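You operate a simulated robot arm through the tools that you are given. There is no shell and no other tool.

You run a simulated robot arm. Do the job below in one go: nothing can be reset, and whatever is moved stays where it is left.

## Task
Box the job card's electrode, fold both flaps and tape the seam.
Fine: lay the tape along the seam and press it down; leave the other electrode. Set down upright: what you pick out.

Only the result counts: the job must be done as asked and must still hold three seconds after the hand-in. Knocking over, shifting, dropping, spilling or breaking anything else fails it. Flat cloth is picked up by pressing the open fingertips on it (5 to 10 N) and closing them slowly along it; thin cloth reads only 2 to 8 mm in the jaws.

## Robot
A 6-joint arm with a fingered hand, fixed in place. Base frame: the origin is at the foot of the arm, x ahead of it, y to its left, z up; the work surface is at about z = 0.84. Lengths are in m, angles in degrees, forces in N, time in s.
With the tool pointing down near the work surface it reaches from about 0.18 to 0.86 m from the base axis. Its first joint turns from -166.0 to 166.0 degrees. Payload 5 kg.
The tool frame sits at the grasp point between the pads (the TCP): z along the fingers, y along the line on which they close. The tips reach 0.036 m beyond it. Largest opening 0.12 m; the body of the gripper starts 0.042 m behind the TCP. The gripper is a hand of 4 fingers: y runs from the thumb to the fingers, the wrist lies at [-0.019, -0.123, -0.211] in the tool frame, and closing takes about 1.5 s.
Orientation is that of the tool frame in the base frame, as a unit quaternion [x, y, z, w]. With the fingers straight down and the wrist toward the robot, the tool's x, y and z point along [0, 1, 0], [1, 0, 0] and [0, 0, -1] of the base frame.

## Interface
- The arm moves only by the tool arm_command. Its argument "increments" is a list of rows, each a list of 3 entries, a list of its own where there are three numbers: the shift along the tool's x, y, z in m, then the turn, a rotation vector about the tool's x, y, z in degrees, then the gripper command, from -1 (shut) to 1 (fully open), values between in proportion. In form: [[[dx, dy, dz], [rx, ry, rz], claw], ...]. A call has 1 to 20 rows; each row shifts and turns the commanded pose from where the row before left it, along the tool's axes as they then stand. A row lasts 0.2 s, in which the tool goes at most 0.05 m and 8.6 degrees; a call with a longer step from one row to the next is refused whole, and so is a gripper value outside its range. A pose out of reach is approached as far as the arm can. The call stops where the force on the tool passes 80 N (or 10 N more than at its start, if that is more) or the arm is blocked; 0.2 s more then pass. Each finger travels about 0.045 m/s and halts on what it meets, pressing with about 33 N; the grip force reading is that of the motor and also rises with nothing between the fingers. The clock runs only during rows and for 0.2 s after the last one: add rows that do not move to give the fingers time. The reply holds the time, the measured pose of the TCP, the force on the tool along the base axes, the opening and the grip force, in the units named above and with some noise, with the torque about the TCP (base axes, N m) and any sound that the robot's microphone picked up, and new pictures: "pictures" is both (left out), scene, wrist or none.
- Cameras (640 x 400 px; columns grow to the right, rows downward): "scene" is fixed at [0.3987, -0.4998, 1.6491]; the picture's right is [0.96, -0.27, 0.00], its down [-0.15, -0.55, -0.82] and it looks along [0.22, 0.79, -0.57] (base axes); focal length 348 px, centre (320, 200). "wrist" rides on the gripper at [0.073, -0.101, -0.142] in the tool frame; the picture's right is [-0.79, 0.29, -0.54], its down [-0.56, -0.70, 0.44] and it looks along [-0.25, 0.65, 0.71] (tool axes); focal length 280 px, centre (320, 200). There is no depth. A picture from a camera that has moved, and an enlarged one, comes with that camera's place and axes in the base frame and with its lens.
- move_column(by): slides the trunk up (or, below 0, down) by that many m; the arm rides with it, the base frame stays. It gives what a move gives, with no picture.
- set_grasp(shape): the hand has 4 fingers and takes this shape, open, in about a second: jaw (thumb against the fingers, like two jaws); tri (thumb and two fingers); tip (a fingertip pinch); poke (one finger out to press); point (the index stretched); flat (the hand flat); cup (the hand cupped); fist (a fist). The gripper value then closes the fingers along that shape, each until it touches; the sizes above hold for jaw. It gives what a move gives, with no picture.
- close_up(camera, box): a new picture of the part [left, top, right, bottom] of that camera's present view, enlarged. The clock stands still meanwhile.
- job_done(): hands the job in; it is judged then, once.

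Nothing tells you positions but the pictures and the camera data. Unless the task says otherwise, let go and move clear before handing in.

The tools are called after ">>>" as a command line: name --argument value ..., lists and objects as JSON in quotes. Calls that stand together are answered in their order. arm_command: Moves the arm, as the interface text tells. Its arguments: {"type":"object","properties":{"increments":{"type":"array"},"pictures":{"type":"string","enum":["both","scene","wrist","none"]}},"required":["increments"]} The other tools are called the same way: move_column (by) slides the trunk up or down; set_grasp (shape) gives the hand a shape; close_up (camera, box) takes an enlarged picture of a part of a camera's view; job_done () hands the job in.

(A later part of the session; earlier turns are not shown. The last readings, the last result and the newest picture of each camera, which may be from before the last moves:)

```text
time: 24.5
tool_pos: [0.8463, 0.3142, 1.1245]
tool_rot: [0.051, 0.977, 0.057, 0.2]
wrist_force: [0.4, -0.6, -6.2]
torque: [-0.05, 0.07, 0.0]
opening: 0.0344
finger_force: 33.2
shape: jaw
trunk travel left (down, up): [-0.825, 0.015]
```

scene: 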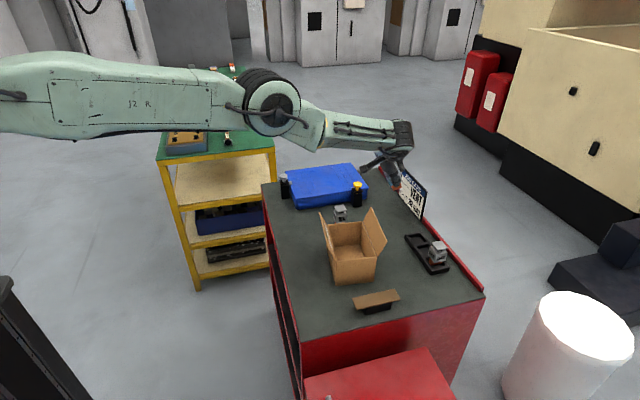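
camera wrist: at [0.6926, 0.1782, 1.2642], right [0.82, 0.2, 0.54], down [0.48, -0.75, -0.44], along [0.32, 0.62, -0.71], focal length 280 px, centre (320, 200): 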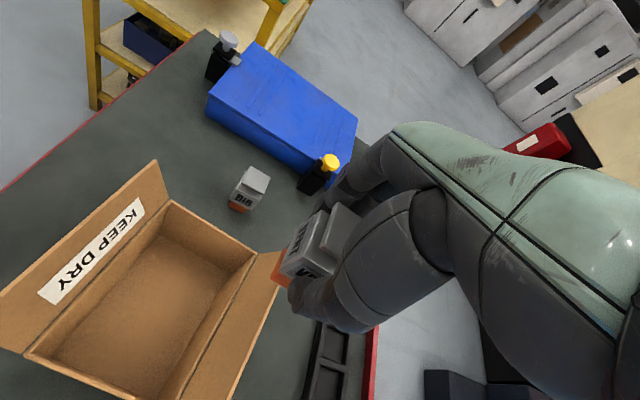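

The pitch is working without a reach warning. I'll pitch a little further and then try retracting.

>>> arm_command --increments '[[[-0.0276, 0.0093, -0.0051], [-2.55, -7.58, 0], -1], [[-0.0276, 0.0093, -0.0051], [-2.55, -7.58, 0], -1], [[0, 0, 0], [0, 0, 0], -1]]' --pictures "scene"

```text
time: 25.3
tool_pos: [0.8921, 0.3224, 1.1603]
tool_rot: [0.05, 0.938, 0.092, 0.33]
wrist_force: [-0.6, 0.6, -5.5]
torque: [-0.05, 0.07, 0.0]
opening: 0.0345
finger_force: 33.1
shape: jaw
trunk travel left (down, up): [-0.825, 0.015]
```

scene: 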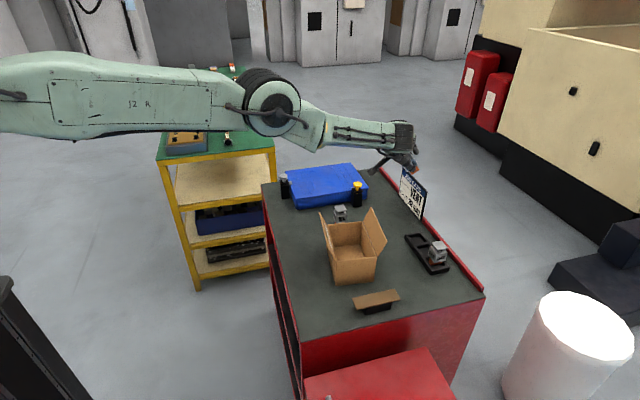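

Now I'll retract toward the shoulder in this pitched pose and see whether the elbow bends.

>>> arm_command --increments '[[[0.0101, -0.0034, -0.0168], [0, 0, 0], -1], [[0.0101, -0.0034, -0.0168], [0, 0, 0], -1], [[0.0101, -0.0034, -0.0168], [0, 0, 0], -1], [[0, 0, 0], [0, 0, 0], -1]]' --pictures "scene"

```text
time: 26.3
tool_pos: [0.8907, 0.3226, 1.1593]
tool_rot: [0.05, 0.939, 0.091, 0.329]
wrist_force: [0.0, 0.1, -6.0]
torque: [-0.02, 0.11, -0.02]
opening: 0.0347
finger_force: 32.9
shape: jaw
out of reach, approached as far as the arm can: row 1, 2, 3
trunk travel left (down, up): [-0.825, 0.015]
```

scene: 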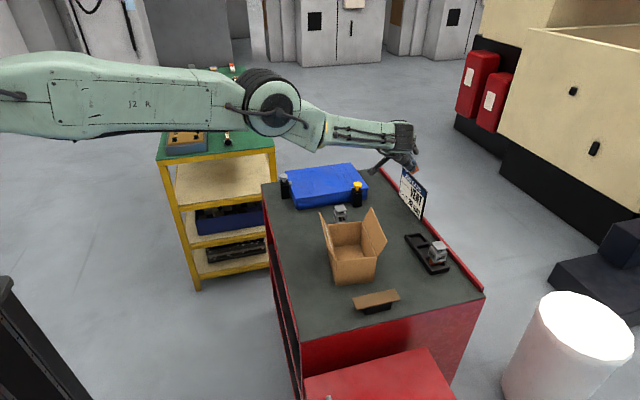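

It's still at full stretch, so the elbow seems to have flipped just past straight against a stop. I'll push slightly outward and then retract, to let the elbow snap back through straight to its original side.

>>> arm_command --increments '[[[-0.0152, 0.0051, 0.0252], [0, 0, 0], -1], [[0.0101, -0.0034, -0.0168], [0, 0, 0], -1], [[0.0101, -0.0034, -0.0168], [0, 0, 0], -1], [[0.0101, -0.0034, -0.0168], [0, 0, 0], -1], [[0, 0, 0], [0, 0, 0], -1]]' --pictures "scene"

```text
time: 27.5
tool_pos: [0.8905, 0.3168, 1.1579]
tool_rot: [0.049, 0.939, 0.092, 0.329]
wrist_force: [-0.2, 0.1, -6.0]
torque: [-0.02, 0.08, 0.02]
opening: 0.0348
finger_force: 33.0
shape: jaw
out of reach, approached as far as the arm can: row 1, 2, 3, 4
trunk travel left (down, up): [-0.825, 0.015]
```

scene: 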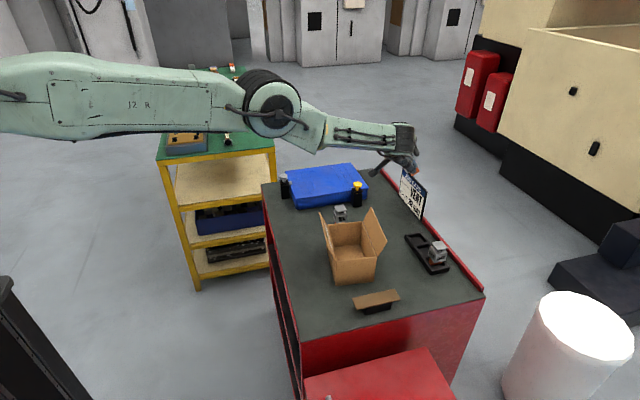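

Still stuck, so I'll look closely at the arm's elbow and wrist shape.

>>> close_up --camera "scene" --box '[0, 30, 440, 200]'

>>> close_up --camera "wrist" --box '[0, 0, 640, 400]'

```text
1.45 times, centred on (220, 115) of scene
camera zoom: at [0.3987, -0.4998, 1.6491], right [0.96, -0.27, 0.0], down [-0.15, -0.55, -0.82], along [0.22, 0.79, -0.57], focal length 506 px, centre (466, 324)
```

zoom: 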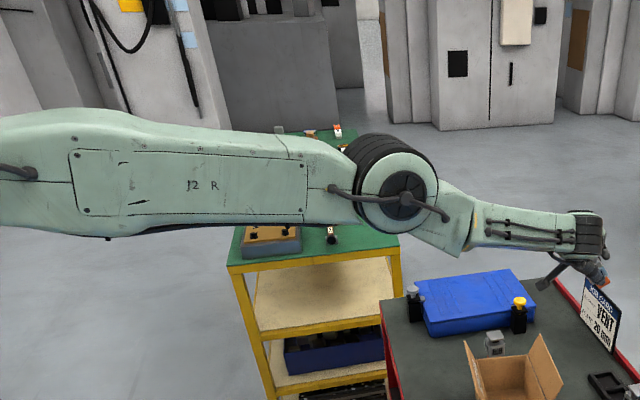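

```text
1.00 times, centred on (320, 200) of wrist (not enlarged: the box is as wide or as high as the picture)
camera zoom: at [0.7413, 0.2101, 1.2033], right [0.28, 0.09, 0.95], down [0.69, -0.71, -0.14], along [0.66, 0.7, -0.26], focal length 280 px, centre (320, 200)
```

zoom: 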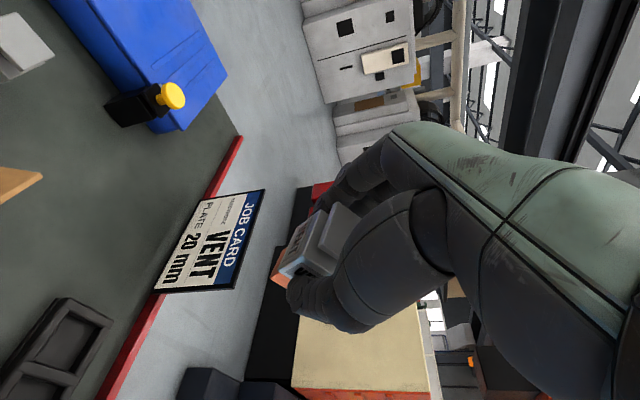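

The arm has a bent-forearm elbow, and I think it's resting just past straight. I'll combine an outward push with more hand pitch, then pull in, to drive the elbow back through straight.

>>> arm_command --increments '[[[-0.0377, 0.0127, 0.0117], [-2.55, -7.58, 0], -1], [[-0.0353, 0.0119, 0.0132], [-2.55, -7.58, 0], -1], [[-0.0224, 0.0076, -0.0243], [-2.55, -7.58, 0], -1], [[0.0026, -0.0009, -0.0198], [0, 0, 0], -1], [[0.0026, -0.0009, -0.0198], [0, 0, 0], -1], [[0, 0, 0], [0, 0, 0], -1]]' --pictures "scene"

```text
time: 28.9
tool_pos: [0.9004, 0.2956, 1.2336]
tool_rot: [0.045, 0.849, 0.142, 0.507]
wrist_force: [-2.0, -0.4, -9.4]
torque: [0.02, 0.01, 0.0]
opening: 0.0345
finger_force: 33.4
shape: jaw
out of reach, approached as far as the arm can: row 1, 2, 3, 4
trunk travel left (down, up): [-0.825, 0.015]
```

scene: 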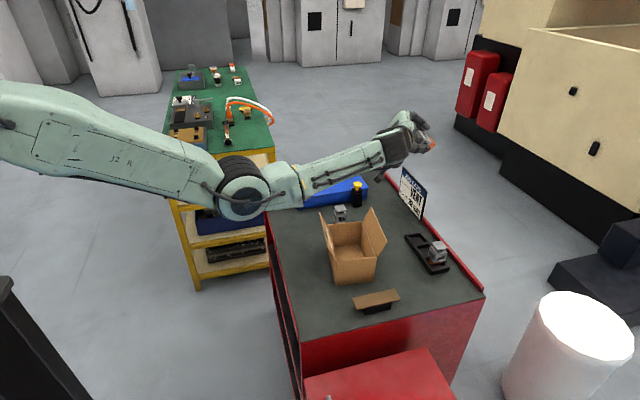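

The elbow snapped back to its proper side and VENT is still held. I'll retract further for a healthy elbow bend and check.

>>> arm_command --increments '[[[0.0039, -0.0013, -0.0297], [0, 0, 0], -1], [[0.0039, -0.0013, -0.0297], [0, 0, 0], -1], [[0.0039, -0.0013, -0.0297], [0, 0, 0], -1], [[0, 0, 0], [0, 0, 0], -1]]' --pictures "both"

```text
time: 29.9
tool_pos: [0.8231, 0.2767, 1.263]
tool_rot: [0.045, 0.848, 0.142, 0.509]
wrist_force: [0.0, -0.5, -5.2]
torque: [-0.02, 0.08, 0.03]
opening: 0.0345
finger_force: 32.9
shape: jaw
trunk travel left (down, up): [-0.825, 0.015]
camera wrist: at [0.6692, 0.1683, 1.2378], right [-0.12, 0.0, 0.99], down [0.7, -0.71, 0.08], along [0.7, 0.71, 0.09], focal length 280 px, centre (320, 200)
```

scene: 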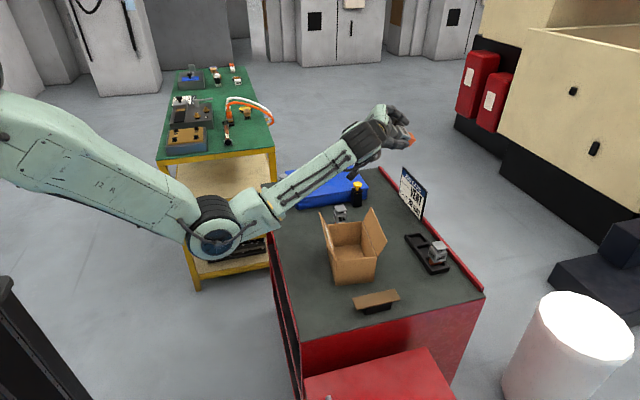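
wrist: 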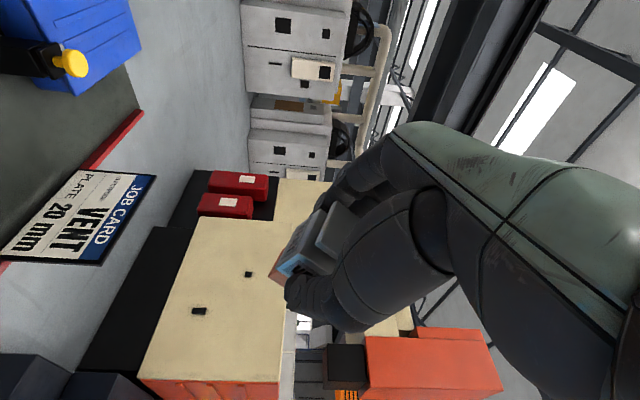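

There's a clear elbow bend again. I'll now pitch the hand back to vertical about its wrist, staying above the box.

>>> arm_command --increments '[[[0.028, -0.0095, 0.0009], [2.55, 7.58, 0], -1], [[0.028, -0.0095, 0.0009], [2.55, 7.58, 0], -1], [[0.028, -0.0095, 0.0009], [2.55, 7.58, 0], -1], [[0.028, -0.0095, 0.0009], [2.55, 7.58, 0], -1], [[0.028, -0.0095, 0.0009], [2.55, 7.58, 0], -1], [[0.028, -0.0095, 0.0009], [2.55, 7.58, 0], -1], [[0.028, -0.0095, 0.0009], [2.55, 7.58, 0], -1], [[0.028, -0.0095, 0.0009], [2.55, 7.58, 0], -1], [[0, 0, 0], [0, 0, 0], -1]]' --pictures "both"

```text
time: 31.9
tool_pos: [0.6456, 0.2347, 1.1258]
tool_rot: [0.054, 0.999, 0.0, -0.001]
wrist_force: [-0.4, -0.5, -6.5]
torque: [-0.01, -0.03, 0.01]
opening: 0.0344
finger_force: 33.3
shape: jaw
trunk travel left (down, up): [-0.825, 0.015]
camera wrist: at [0.5631, 0.1423, 1.2711], right [0.82, 0.2, 0.54], down [0.48, -0.76, -0.44], along [0.32, 0.62, -0.71], focal length 280 px, centre (320, 200)
```

scene: 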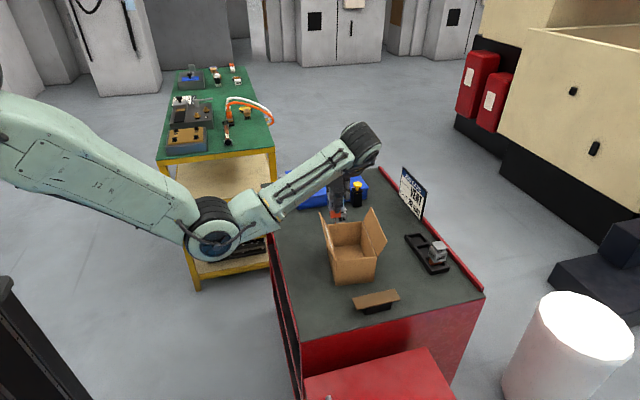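
wrist: 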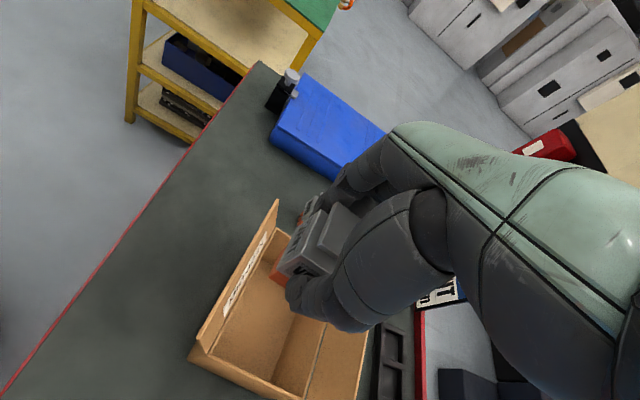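

The hand is vertical again with VENT upright. I'll rise over the box centre, then lower the trunk 0.15 m so the reach to the box floor is comfortable.

>>> arm_command --increments '[[[0, 0, -0.035], [0, 0, 0], -1], [[0, 0, -0.035], [0, 0, 0], -1], [[-0.0134, 0.005, -0.035], [0, 0, 0], -1], [[-0.0134, 0.005, -0.035], [0, 0, 0], -1], [[-0.0134, 0.005, 0], [0, 0, 0], -1], [[-0.0134, 0.005, 0], [0, 0, 0], -1], [[0, 0, 0], [0, 0, 0], -1]]' --pictures "none"

>>> move_column --by -0.15

```text
time: 33.5
tool_pos: [0.7044, 0.2495, 1.2689]
tool_rot: [0.052, 0.999, 0.0, 0.001]
wrist_force: [-0.2, -0.8, -5.8]
torque: [0.02, -0.01, 0.05]
opening: 0.0345
finger_force: 32.7
shape: jaw
trunk travel left (down, up): [-0.825, 0.015]
```

```text
time: 35.3
tool_pos: [0.705, 0.2498, 1.1191]
tool_rot: [0.052, 0.999, 0.001, -0.001]
wrist_force: [0.6, 0.3, -5.4]
torque: [-0.01, 0.01, -0.04]
opening: 0.0343
finger_force: 33.1
shape: jaw
trunk travel left (down, up): [-0.675, 0.165]
```

The pose is good, so I'll lower into the box with a check at TCP z about 0.945.

>>> arm_command --increments '[[[0.004, 0, 0.03], [0, 0, 0], -1], [[0, 0, 0.03], [0, 0, 0], -1], [[0, 0, 0.03], [0, 0, 0], -1], [[0, 0, 0.03], [0, 0, 0], -1], [[0, 0, 0.03], [0, 0, 0], -1], [[0, 0, 0.02], [0, 0, 0], -1], [[0, 0, 0], [0, 0, 0], -1]]' --pictures "both"

>>> close_up --camera "scene" --box '[290, 130, 430, 290]'

>>> close_up --camera "wrist" --box '[130, 130, 400, 400]'

```text
time: 36.9
tool_pos: [0.7006, 0.2491, 0.9485]
tool_rot: [0.053, 0.999, 0.0, -0.001]
wrist_force: [0.1, -1.0, -5.8]
torque: [0.0, -0.01, 0.05]
opening: 0.0343
finger_force: 33.0
shape: jaw
trunk travel left (down, up): [-0.675, 0.165]
camera wrist: at [0.6177, 0.1554, 1.092], right [0.82, 0.2, 0.54], down [0.48, -0.76, -0.44], along [0.32, 0.62, -0.71], focal length 280 px, centre (320, 200)
```

scene: 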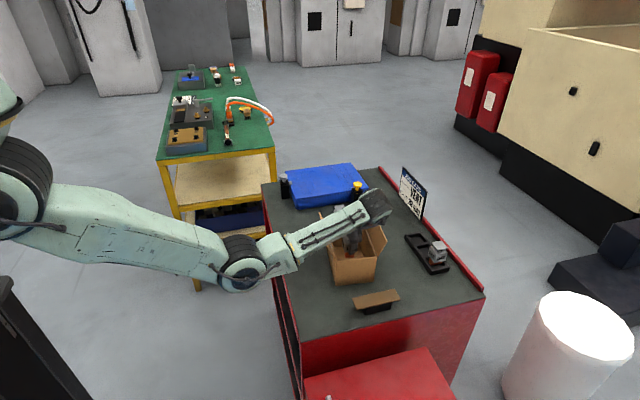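
wrist: 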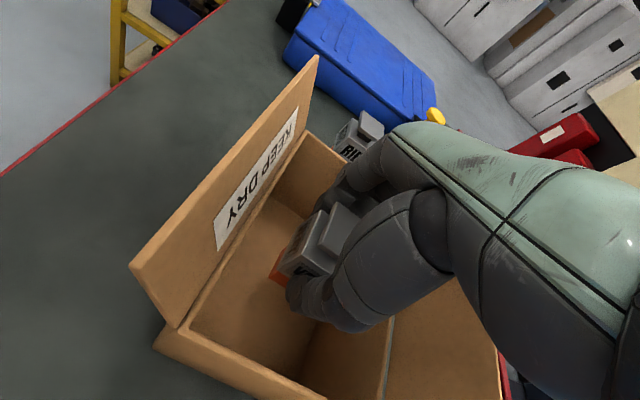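

```text
2.50 times, centred on (360, 210) of scene
camera zoom: at [0.3987, -0.4998, 1.6491], right [0.96, -0.27, 0.0], down [-0.15, -0.55, -0.82], along [0.22, 0.79, -0.57], focal length 870 px, centre (220, 175)
```

zoom: 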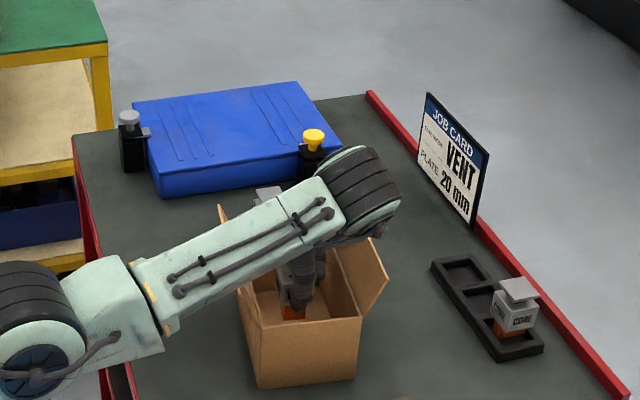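

```text
1.48 times, centred on (265, 265) of wrist
camera zoom: at [0.6177, 0.1554, 1.092], right [0.82, 0.2, 0.54], down [0.48, -0.76, -0.44], along [0.32, 0.62, -0.71], focal length 415 px, centre (402, 104)
```

zoom: 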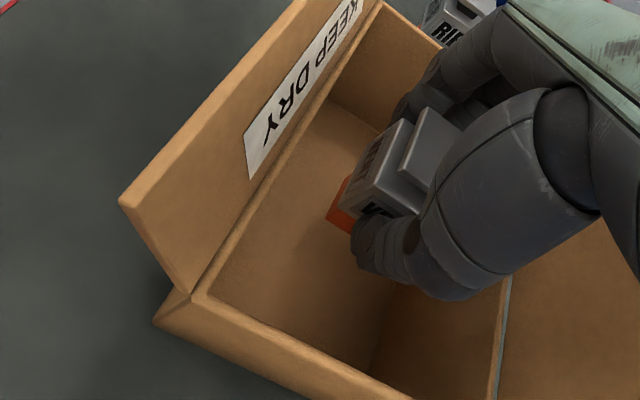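

The box may have been nudged about 3 mm when the arm drifted, but it stands fine and the electrode is well inside. I'll keep lowering gently to the floor.

>>> arm_command --increments '[[[0, 0, 0.015], [0, 0, 0], -1], [[0, 0, 0.01], [0, 0, 0], -1], [[0, 0, 0.006], [0, 0, 0], -1], [[0, 0, 0.003], [0, 0, 0], -1], [[0, 0, 0.002], [0, 0, 0], -1], [[0, 0, 0], [0, 0, 0], -1]]' --pictures "none"

```text
time: 38.3
tool_pos: [0.701, 0.2498, 0.9124]
tool_rot: [0.054, 0.999, 0.0, -0.001]
wrist_force: [0.0, -0.1, -5.7]
torque: [-0.02, 0.02, 0.04]
opening: 0.0345
finger_force: 32.6
shape: jaw
trunk travel left (down, up): [-0.675, 0.165]
```

There's no contact yet at TCP z 0.912. I'll creep down in millimetre steps.

>>> arm_command --increments '[[[0, 0, 0.0015], [0, 0, 0], -1], [[0, 0, 0.0015], [0, 0, 0], -1], [[0, 0, 0], [0, 0, 0], -1]]' --pictures "none"

```text
time: 39.1
tool_pos: [0.7006, 0.249, 0.9095]
tool_rot: [0.054, 0.999, 0.0, -0.001]
wrist_force: [0.5, 0.9, 1.4]
torque: [0.06, -0.03, 0.03]
opening: 0.0342
finger_force: 33.0
shape: jaw
trunk travel left (down, up): [-0.675, 0.165]
```

The vertical force rose by 7 N, so VENT is resting on the box floor. I'll open the fingers gradually.

>>> arm_command --increments '[[[0, 0, 0], [0, 0, 0], -0.4], [[0, 0, 0], [0, 0, 0], -0.35], [[0, 0, 0], [0, 0, 0], -0.25], [[0, 0, 0], [0, 0, 0], -0.1], [[0, 0, 0], [0, 0, 0], 0.1], [[0, 0, 0], [0, 0, 0], 0.25], [[0, 0, 0], [0, 0, 0], 0.25], [[0, 0, 0], [0, 0, 0], 0.25]]' --pictures "both"

>>> close_up --camera "wrist" --box '[130, 130, 400, 400]'

>>> close_up --camera "scene" --box '[310, 190, 400, 290]'

```text
time: 40.9
tool_pos: [0.6989, 0.2497, 0.9095]
tool_rot: [0.052, 0.999, 0.0, 0.0]
wrist_force: [0.1, 0.2, 0.6]
torque: [-0.01, 0.01, -0.01]
opening: 0.0743
finger_force: 0.1
shape: jaw
trunk travel left (down, up): [-0.675, 0.165]
camera wrist: at [0.6161, 0.1563, 1.0536], right [0.82, 0.2, 0.54], down [0.48, -0.76, -0.44], along [0.32, 0.62, -0.71], focal length 280 px, centre (320, 200)
```

scene: 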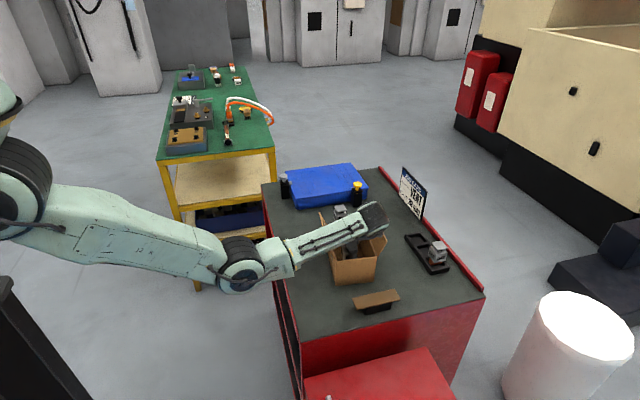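
wrist: 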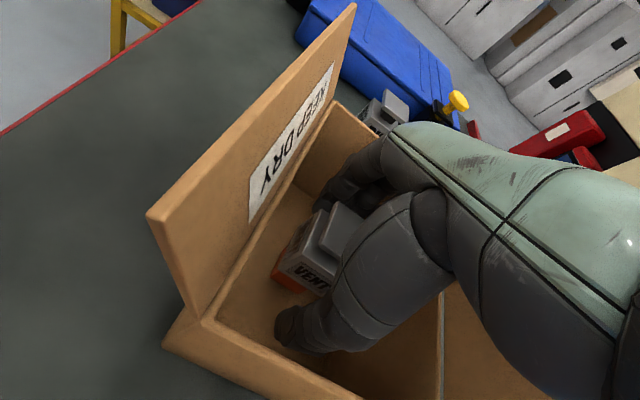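

```text
1.48 times, centred on (265, 265) of wrist
camera zoom: at [0.6161, 0.1563, 1.0536], right [0.82, 0.2, 0.54], down [0.48, -0.76, -0.44], along [0.32, 0.62, -0.71], focal length 415 px, centre (402, 104)
```

zoom: 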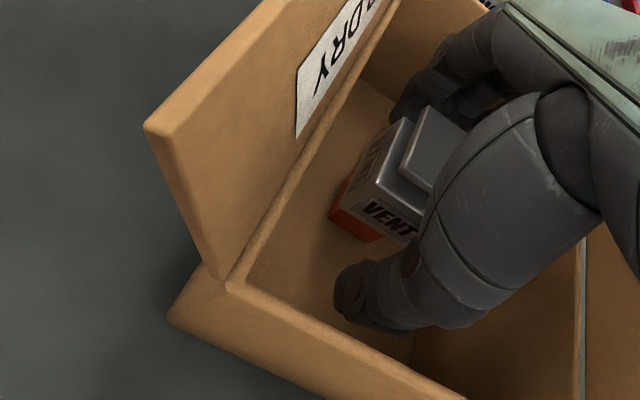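

```text
4.00 times, centred on (355, 240) of scene
camera zoom: at [0.3987, -0.4998, 1.6491], right [0.96, -0.27, 0.0], down [-0.15, -0.55, -0.82], along [0.22, 0.79, -0.57], focal length 1392 px, centre (180, 40)
```

zoom: 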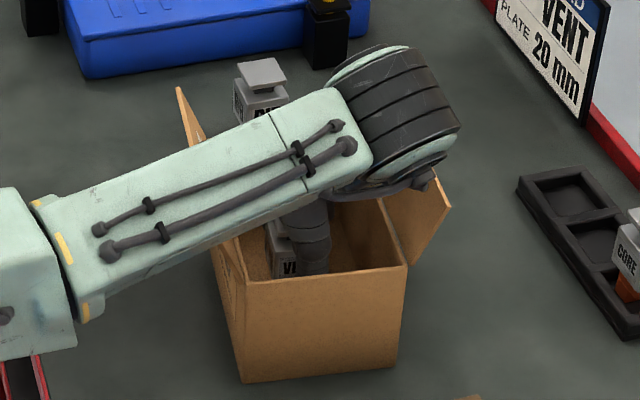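

VENT stands upright in the box and the fingers are open. I'll lift straight up and out.

>>> arm_command --increments '[[[0, 0, -0.015], [0, 0, 0], 0.25], [[0, 0, -0.025], [0, 0, 0], 0.25], [[0, 0, -0.04], [0, 0, 0], 0.25], [[0, 0, -0.04], [0, 0, 0], 0.25], [[0, 0, -0.04], [0, 0, 0], 0.25], [[0, 0, -0.04], [0, 0, 0], 0.25], [[0.04, 0, -0.02], [0, 0, 0], 0.25], [[0.045, 0, 0], [0, 0, 0], 0.25], [[0.045, 0, 0], [0, 0, 0], 0.25], [[0.045, 0, 0], [0, 0, 0], 0.25], [[0, 0, 0], [0, 0, 0], 0.25]]' --pictures "both"

>>> close_up --camera "scene" --box '[310, 200, 400, 290]'

>>> close_up --camera "scene" --box '[280, 190, 460, 320]'

```text
time: 43.3
tool_pos: [0.5512, 0.2937, 1.0928]
tool_rot: [0.054, 0.999, 0.001, 0.0]
wrist_force: [1.2, -0.6, -0.1]
torque: [0.01, 0.0, 0.02]
opening: 0.0746
finger_force: 0.1
shape: jaw
out of reach, approached as far as the arm can: row 8, 9, 10
trunk travel left (down, up): [-0.675, 0.165]
camera wrist: at [0.4673, 0.201, 1.2369], right [0.82, 0.2, 0.54], down [0.48, -0.75, -0.45], along [0.32, 0.62, -0.71], focal length 280 px, centre (320, 200)
```

scene: 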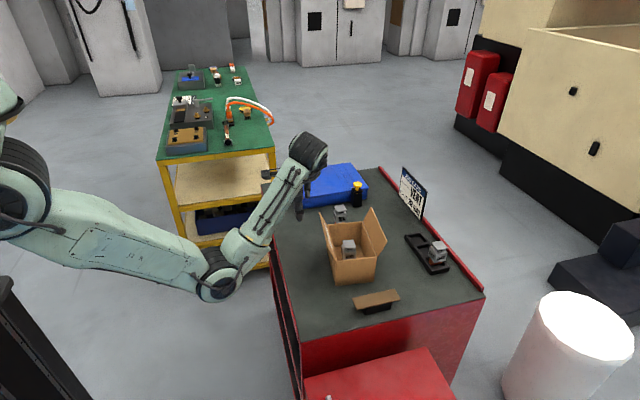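
wrist: 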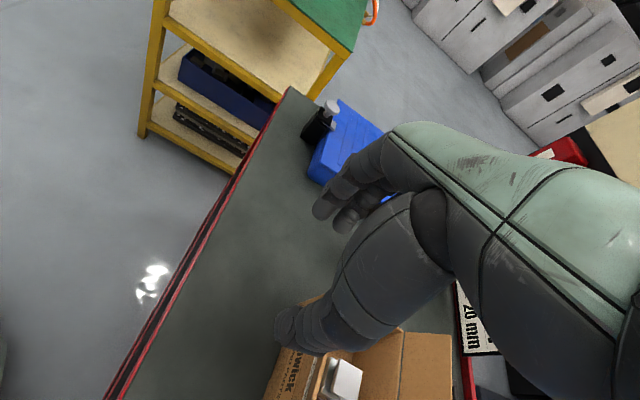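

```text
4.44 times, centred on (355, 245) of scene
camera zoom: at [0.3987, -0.4998, 1.6491], right [0.96, -0.27, 0.0], down [-0.15, -0.55, -0.82], along [0.22, 0.79, -0.57], focal length 1547 px, centre (164, 0)
```

zoom: 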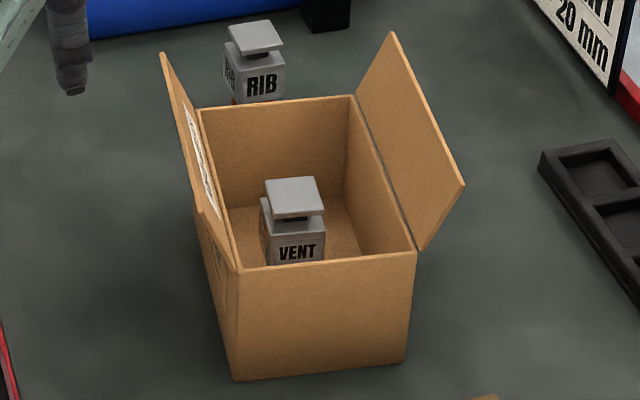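

```text
3.08 times, centred on (370, 255) of scene
camera zoom: at [0.3987, -0.4998, 1.6491], right [0.96, -0.27, 0.0], down [-0.15, -0.55, -0.82], along [0.22, 0.79, -0.57], focal length 1071 px, centre (166, 31)
```

zoom: 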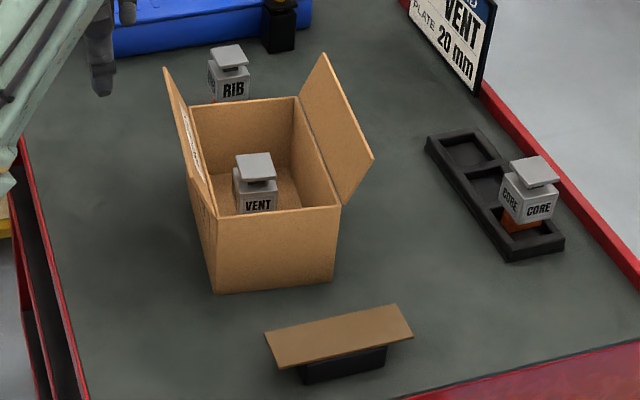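

VENT stands upright inside the box, and RIB and CORE haven't moved. The box now sits at about (0.7065, 0.2487), yaw -7°. Next I'll close the hand and place it to the left of the left flap to fold it.

>>> arm_command --increments '[[[0, 0, 0], [0, 0, 0], -0.3], [[-0.012, -0.02, 0], [0, 0, 0], -1], [[0, 0, 0], [0, 0, 0], -1], [[0, 0, 0], [0, 0, 0], -1], [[0, 0, 0], [0, 0, 0], -1], [[0, 0, 0], [0, 0, 0], -1]]' --pictures "both"

>>> close_up --camera "scene" --box '[250, 120, 410, 290]'

```text
time: 44.7
tool_pos: [0.5631, 0.2766, 1.0905]
tool_rot: [0.053, 0.999, 0.003, 0.001]
wrist_force: [-0.5, 1.9, -0.2]
torque: [0.0, 0.04, 0.02]
opening: 0.0
finger_force: 32.9
shape: jaw
out of reach, approached as far as the arm can: row 2
trunk travel left (down, up): [-0.675, 0.165]
camera wrist: at [0.4793, 0.1825, 1.2337], right [0.81, 0.2, 0.54], down [0.48, -0.75, -0.45], along [0.32, 0.63, -0.71], focal length 280 px, centre (320, 200)
```

scene: 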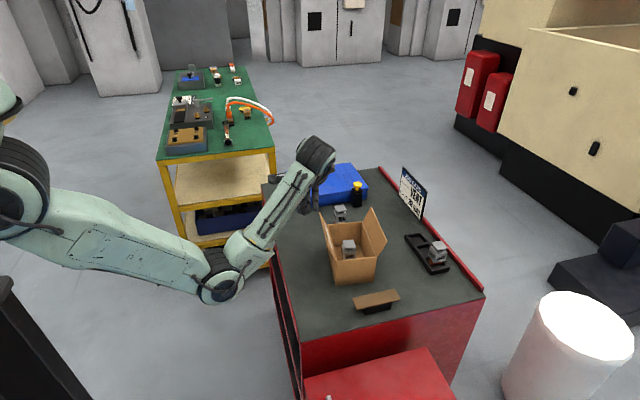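
wrist: 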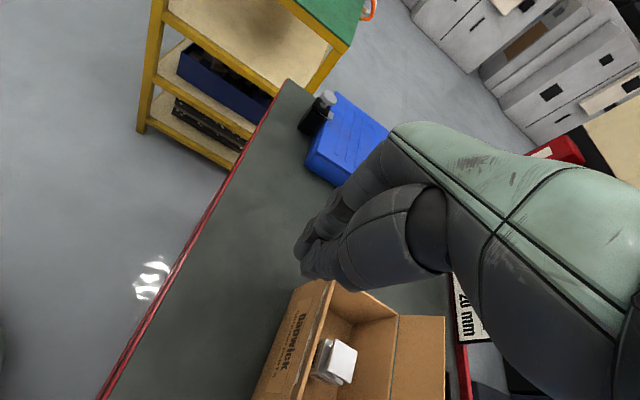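

```text
2.35 times, centred on (330, 205) of scene
camera zoom: at [0.3987, -0.4998, 1.6491], right [0.96, -0.27, 0.0], down [-0.15, -0.55, -0.82], along [0.22, 0.79, -0.57], focal length 819 px, centre (296, 188)
```

zoom: 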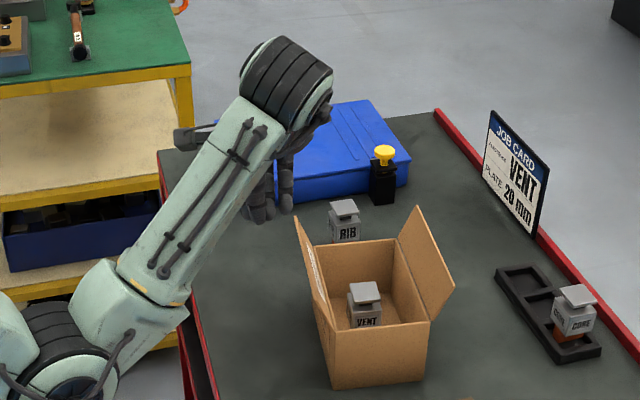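

The arm is near its inner limit at this trunk height, so I'll raise the trunk 0.10 m for more room on the left side. I'll also look at the closed hand's outline.

>>> move_column --by 0.1

>>> arm_command --increments '[[[0, -0.01, 0.03], [0, 0, 0], -1], [[0, 0, 0.03], [0, 0, 0], -1], [[0, 0, 0.03], [0, 0, 0], -1], [[0, 0, 0], [0, 0, 0], -1]]' --pictures "scene"

>>> close_up --camera "scene" --box '[260, 140, 360, 240]'

>>> close_up --camera "wrist" --box '[200, 180, 420, 400]'

```text
time: 46.0
tool_pos: [0.5648, 0.2752, 1.1896]
tool_rot: [0.054, 0.999, 0.003, 0.001]
wrist_force: [0.7, -0.2, 0.4]
torque: [0.02, 0.0, 0.0]
opening: 0.0002
finger_force: 32.9
shape: jaw
trunk travel left (down, up): [-0.775, 0.065]
```

```text
time: 47.0
tool_pos: [0.5626, 0.2646, 1.0996]
tool_rot: [0.054, 0.999, 0.002, 0.001]
wrist_force: [0.7, 1.0, -0.3]
torque: [0.0, 0.01, -0.04]
opening: 0.0
finger_force: 32.9
shape: jaw
trunk travel left (down, up): [-0.775, 0.065]
```

scene: 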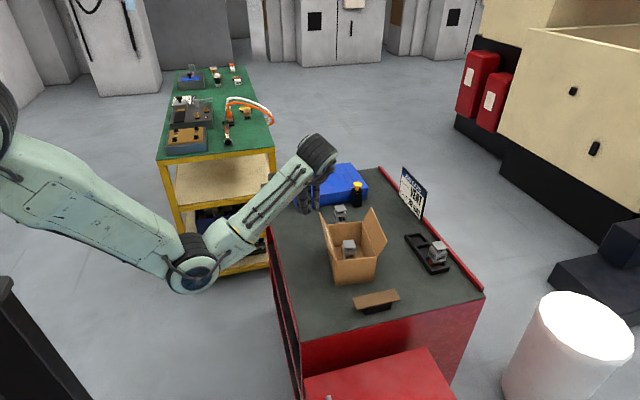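

```text
4.00 times, centred on (310, 190) of scene
camera zoom: at [0.3987, -0.4998, 1.6491], right [0.96, -0.27, 0.0], down [-0.15, -0.55, -0.82], along [0.22, 0.79, -0.57], focal length 1392 px, centre (360, 240)
```

zoom: 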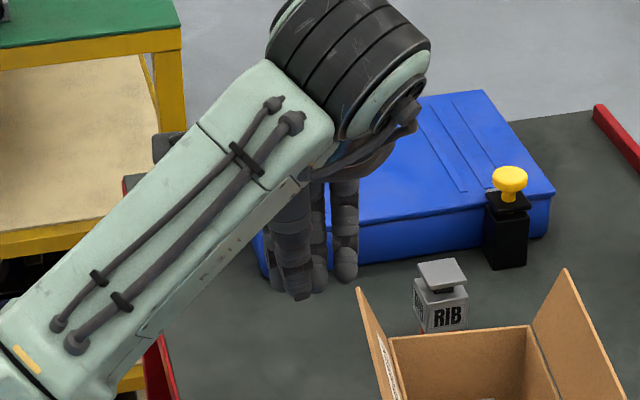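

```text
1.82 times, centred on (310, 290) of wrist
camera zoom: at [0.4792, 0.1712, 1.2432], right [0.81, 0.2, 0.55], down [0.48, -0.75, -0.45], along [0.32, 0.63, -0.71], focal length 510 px, centre (338, 36)
```

zoom: 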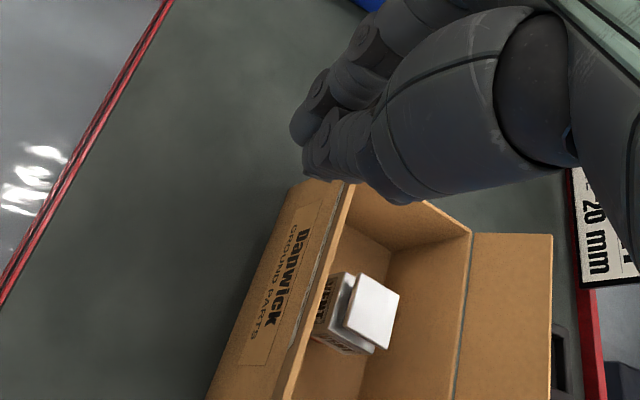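

The rightmost finger reaches about 5 cm to the right of the TCP, so I'll start a little farther left. I'll descend beside the left flap, keeping the tips about 25 mm above the hinge line.

>>> arm_command --increments '[[[0.012, 0, 0.0], [0, 0, 0], -1], [[0, 0, 0.03], [0, 0, 0], -1], [[0, 0, 0.03], [0, 0, 0], -1], [[0, 0, 0.02], [0, 0, 0], -1], [[0, 0, 0.013], [0, 0, 0], -1], [[0, 0, 0], [0, 0, 0], -1]]' --pictures "both"

>>> close_up --camera "scene" --box '[270, 170, 390, 290]'

>>> close_up --camera "wrist" --box '[200, 180, 420, 400]'

```text
time: 48.4
tool_pos: [0.5503, 0.2683, 1.008]
tool_rot: [0.053, 0.999, 0.003, 0.001]
wrist_force: [-0.6, -0.7, -0.5]
torque: [0.02, 0.02, 0.02]
opening: 0.0
finger_force: 33.1
shape: jaw
trunk travel left (down, up): [-0.775, 0.065]
camera wrist: at [0.4664, 0.1749, 1.1517], right [0.81, 0.2, 0.54], down [0.48, -0.75, -0.45], along [0.32, 0.63, -0.71], focal length 280 px, centre (320, 200)
```

scene: 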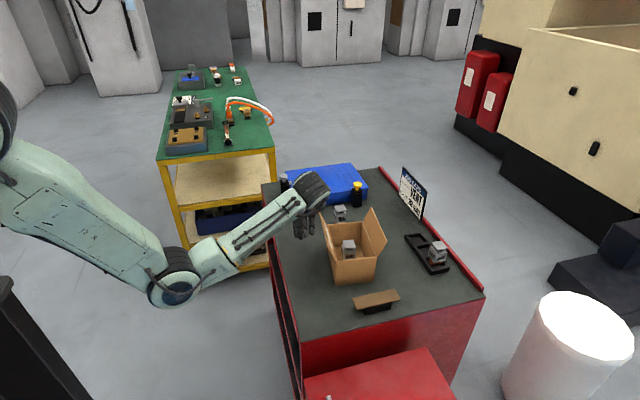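
wrist: 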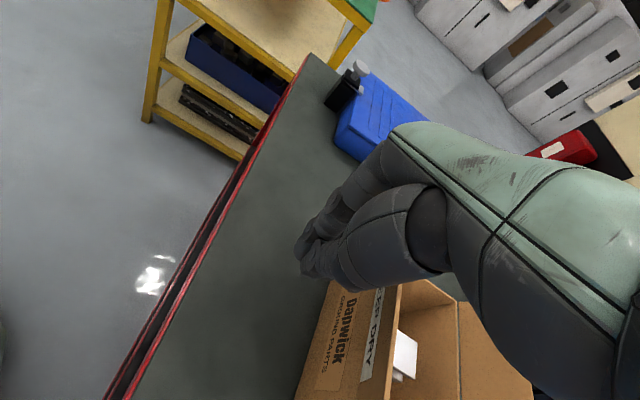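

```text
3.33 times, centred on (330, 230) of scene
camera zoom: at [0.3987, -0.4998, 1.6491], right [0.96, -0.27, 0.0], down [-0.15, -0.55, -0.82], along [0.22, 0.79, -0.57], focal length 1160 px, centre (287, 100)
```

zoom: 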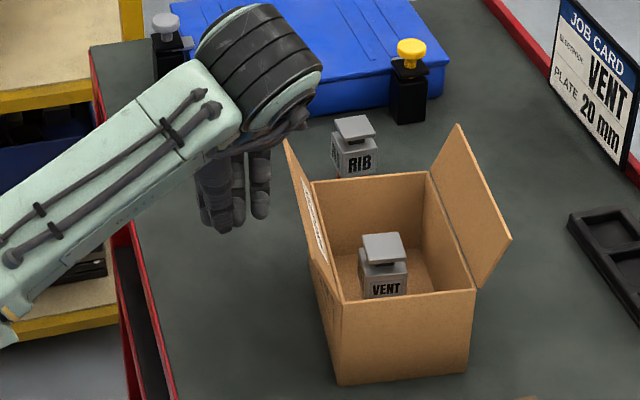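

```text
1.82 times, centred on (310, 290) of wrist
camera zoom: at [0.4664, 0.1749, 1.1517], right [0.81, 0.2, 0.54], down [0.48, -0.75, -0.45], along [0.32, 0.63, -0.71], focal length 510 px, centre (338, 36)
```

zoom: 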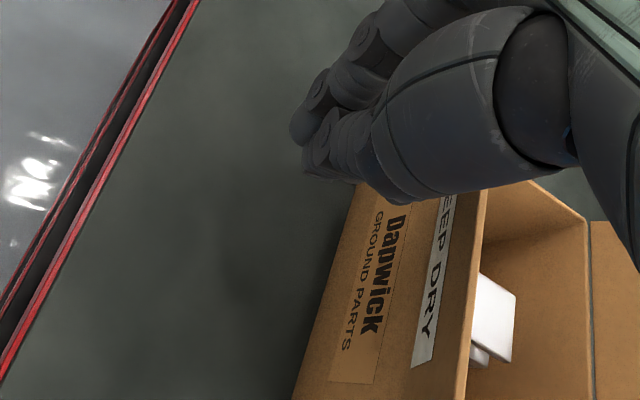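

The hand is beside the left flap with a small gap. I'll push slowly to the right so the flap swings over its hinge.

>>> arm_command --increments '[[[-0.015, 0, 0], [0, 0, 0], -1], [[-0.01, 0, 0], [0, 0, 0], -1], [[-0.01, 0, 0], [0, 0, 0], -1], [[-0.01, 0, 0], [0, 0, 0], -1], [[-0.01, 0, 0], [0, 0, 0], -1], [[-0.01, 0, 0], [0, 0, 0], -1]]' --pictures "both"

>>> close_up --camera "scene" --box '[270, 170, 390, 290]'

```text
time: 49.8
tool_pos: [0.6159, 0.2615, 1.0088]
tool_rot: [0.052, 0.999, 0.002, 0.0]
wrist_force: [-0.1, -0.3, -0.2]
torque: [0.02, 0.0, 0.03]
opening: 0.0
finger_force: 33.0
shape: jaw
trunk travel left (down, up): [-0.775, 0.065]
camera wrist: at [0.5329, 0.1675, 1.1523], right [0.81, 0.2, 0.54], down [0.48, -0.75, -0.45], along [0.32, 0.63, -0.71], focal length 280 px, centre (320, 200)
```

scene: 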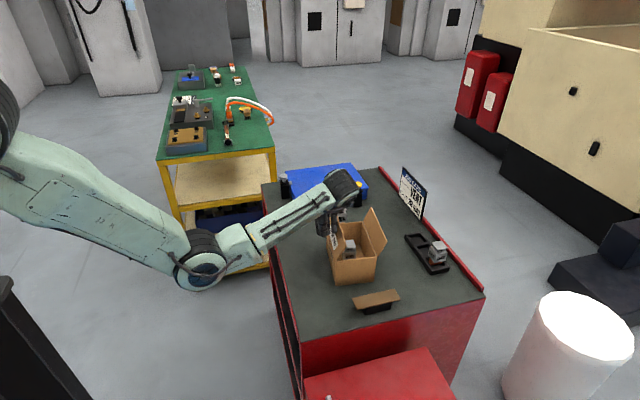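
wrist: 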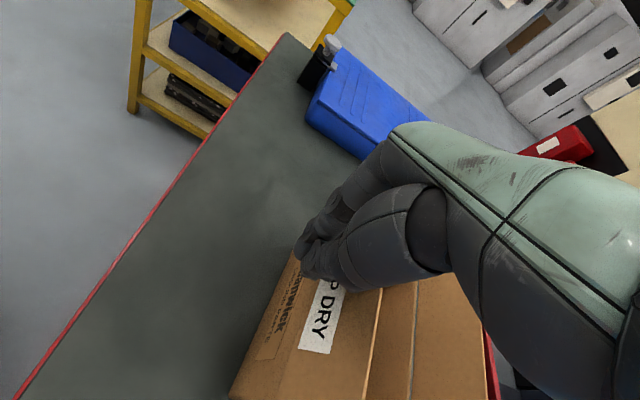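

```text
3.33 times, centred on (330, 230) of scene
camera zoom: at [0.3987, -0.4998, 1.6491], right [0.96, -0.27, 0.0], down [-0.15, -0.55, -0.82], along [0.22, 0.79, -0.57], focal length 1160 px, centre (287, 100)
```

zoom: 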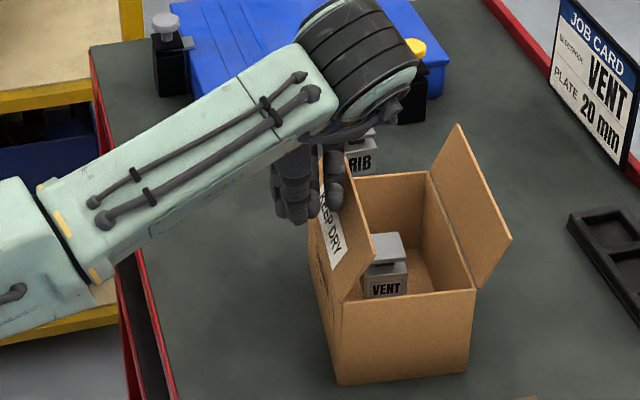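

The left flap is swinging inward smoothly and the box isn't moving. I'll continue over and start pressing downward.

>>> arm_command --increments '[[[-0.01, 0, 0], [0, 0, 0], -1], [[-0.01, 0, 0], [0, 0, 0], -1], [[-0.01, 0, 0], [0, 0, 0], -1], [[-0.008, 0, 0.004], [0, 0, 0], -1], [[0, 0, 0.005], [0, 0, 0], -1], [[0, 0, 0], [0, 0, 0], -1]]' --pictures "both"

>>> close_up --camera "scene" --box '[270, 170, 390, 290]'

>>> close_up --camera "wrist" --box '[200, 180, 480, 400]'

```text
time: 51.2
tool_pos: [0.655, 0.2575, 0.9979]
tool_rot: [0.053, 0.999, 0.002, 0.001]
wrist_force: [-1.0, -0.3, 0.3]
torque: [0.01, -0.02, 0.0]
opening: 0.0
finger_force: 32.8
shape: jaw
trunk travel left (down, up): [-0.775, 0.065]
camera wrist: at [0.5693, 0.1644, 1.1424], right [0.81, 0.2, 0.54], down [0.48, -0.75, -0.45], along [0.32, 0.63, -0.71], focal length 280 px, centre (320, 200)
```

scene: 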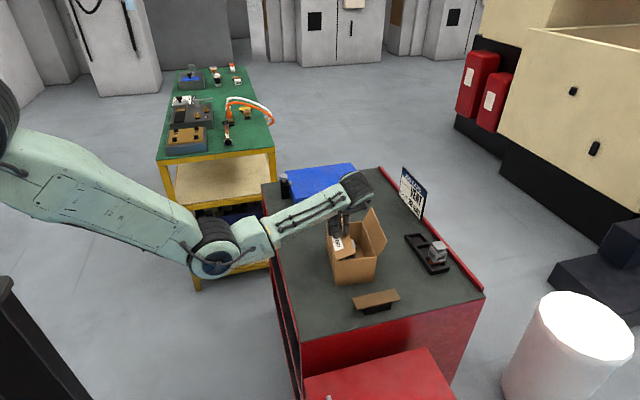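
wrist: 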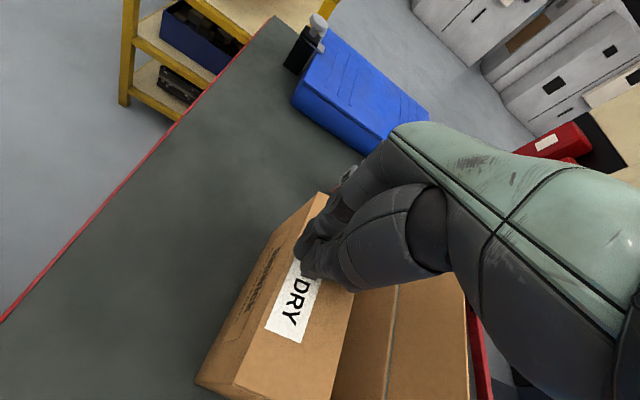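

```text
3.33 times, centred on (330, 230) of scene
camera zoom: at [0.3987, -0.4998, 1.6491], right [0.96, -0.27, 0.0], down [-0.15, -0.55, -0.82], along [0.22, 0.79, -0.57], focal length 1160 px, centre (287, 100)
```

zoom: 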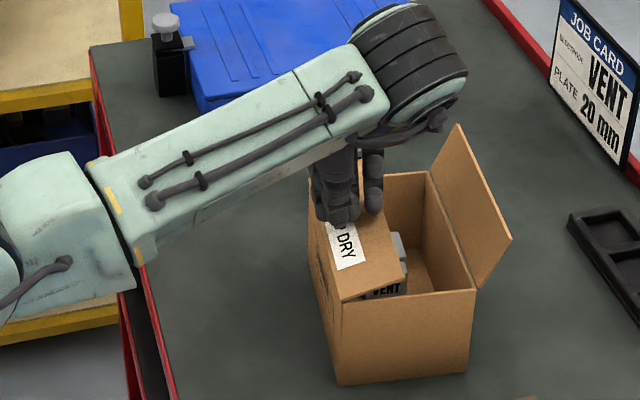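

```text
1.82 times, centred on (340, 290) of wrist
camera zoom: at [0.5693, 0.1644, 1.1424], right [0.81, 0.2, 0.54], down [0.48, -0.75, -0.45], along [0.32, 0.63, -0.71], focal length 510 px, centre (284, 36)
```

zoom: 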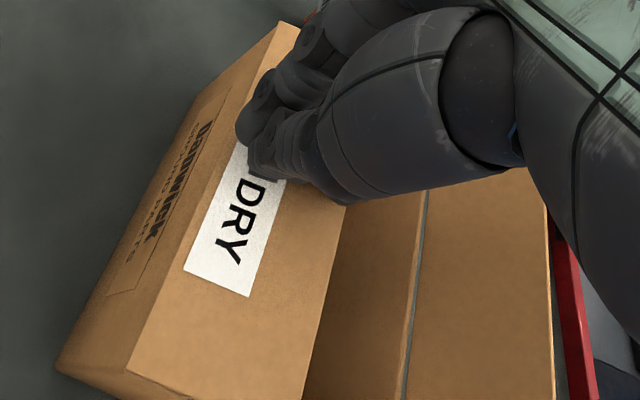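

The flap is nearly closed, about 25° above flat. I'll press it down to level, watching the force.

>>> arm_command --increments '[[[0, 0, 0.004], [0, 0, 0], -1], [[0, 0, 0.004], [0, 0, 0], -1], [[0, 0, 0.003], [0, 0, 0], -1], [[0, 0, 0.003], [0, 0, 0], -1], [[0, 0, 0], [0, 0, 0], -1]]' --pictures "both"

>>> close_up --camera "scene" --box '[270, 170, 390, 290]'

>>> close_up --camera "wrist" --box '[200, 180, 480, 400]'

```text
time: 52.4
tool_pos: [0.6542, 0.2564, 0.9862]
tool_rot: [0.054, 0.999, 0.003, 0.002]
wrist_force: [0.1, -0.2, 6.5]
torque: [0.02, 0.06, 0.0]
opening: 0.0001
finger_force: 32.5
shape: jaw
trunk travel left (down, up): [-0.775, 0.065]
camera wrist: at [0.5693, 0.1629, 1.1291], right [0.81, 0.2, 0.55], down [0.48, -0.75, -0.45], along [0.32, 0.63, -0.71], focal length 280 px, centre (320, 200)
```

scene: 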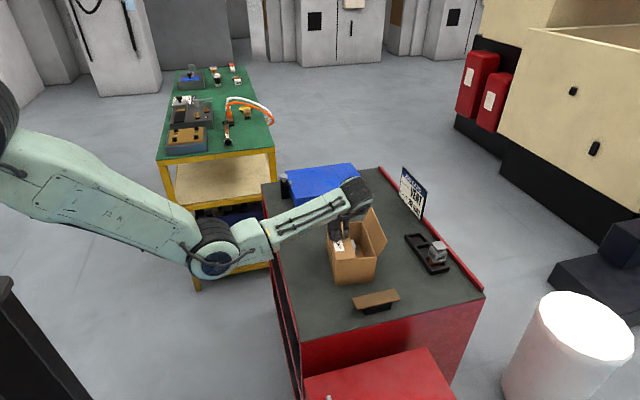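
wrist: 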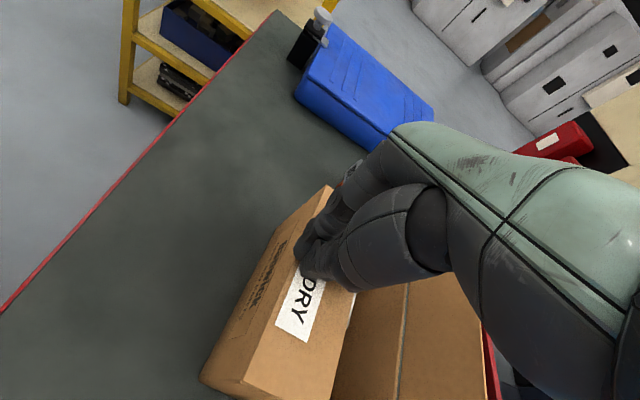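

```text
3.33 times, centred on (330, 230) of scene
camera zoom: at [0.3987, -0.4998, 1.6491], right [0.96, -0.27, 0.0], down [-0.15, -0.55, -0.82], along [0.22, 0.79, -0.57], focal length 1160 px, centre (287, 100)
```

zoom: 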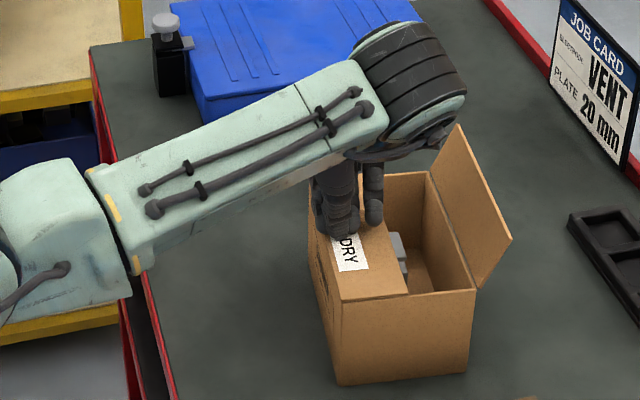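

```text
1.82 times, centred on (340, 290) of wrist
camera zoom: at [0.5693, 0.1629, 1.1291], right [0.81, 0.2, 0.55], down [0.48, -0.75, -0.45], along [0.32, 0.63, -0.71], focal length 510 px, centre (284, 36)
```

zoom: 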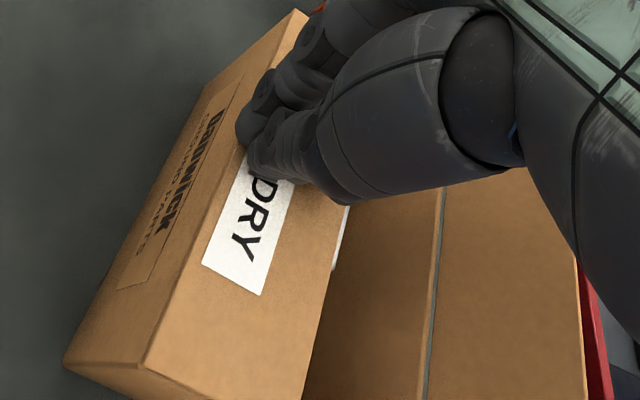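

The left flap is flat with 6.5 N on it. I'll lift away and see whether it stays down.

>>> arm_command --increments '[[[0, 0, -0.01], [0, 0, 0], -1], [[0, 0, -0.03], [0, 0, 0], -1], [[0, 0, -0.04], [0, 0, 0], -1], [[0, 0, -0.04], [0, 0, 0], -1], [[0, 0, -0.03], [0, 0, 0], -1], [[0, 0, 0], [0, 0, 0], -1]]' --pictures "both"

>>> close_up --camera "scene" --box '[310, 200, 400, 290]'

```text
time: 53.8
tool_pos: [0.6526, 0.2583, 1.1362]
tool_rot: [0.053, 0.999, 0.003, 0.0]
wrist_force: [-0.7, -0.3, 0.8]
torque: [0.01, -0.01, -0.02]
opening: 0.0001
finger_force: 33.1
shape: jaw
trunk travel left (down, up): [-0.775, 0.065]
camera wrist: at [0.5693, 0.1646, 1.2798], right [0.81, 0.2, 0.54], down [0.48, -0.75, -0.45], along [0.32, 0.63, -0.71], focal length 280 px, centre (320, 200)
```

scene: 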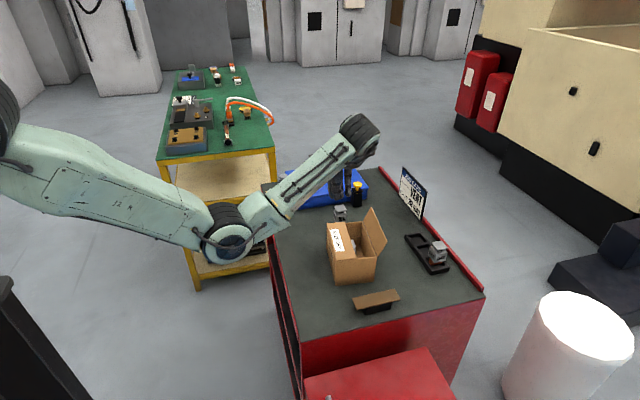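
wrist: 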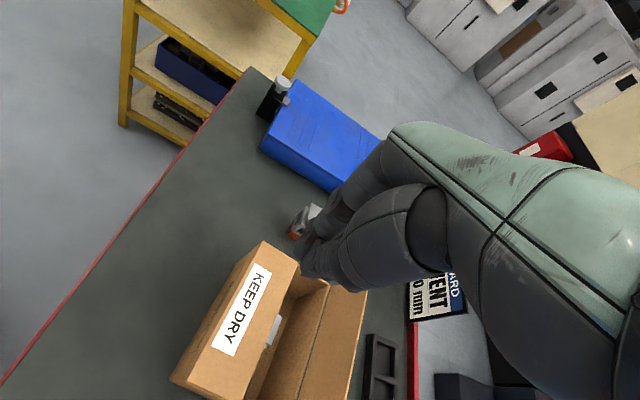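

```text
4.44 times, centred on (355, 245) of scene
camera zoom: at [0.3987, -0.4998, 1.6491], right [0.96, -0.27, 0.0], down [-0.15, -0.55, -0.82], along [0.22, 0.79, -0.57], focal length 1547 px, centre (164, 0)
```

zoom: 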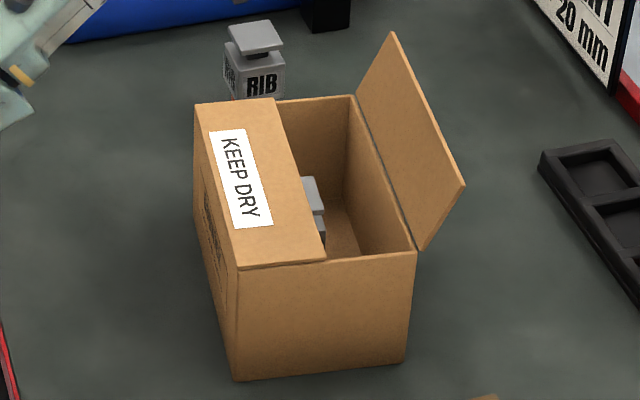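

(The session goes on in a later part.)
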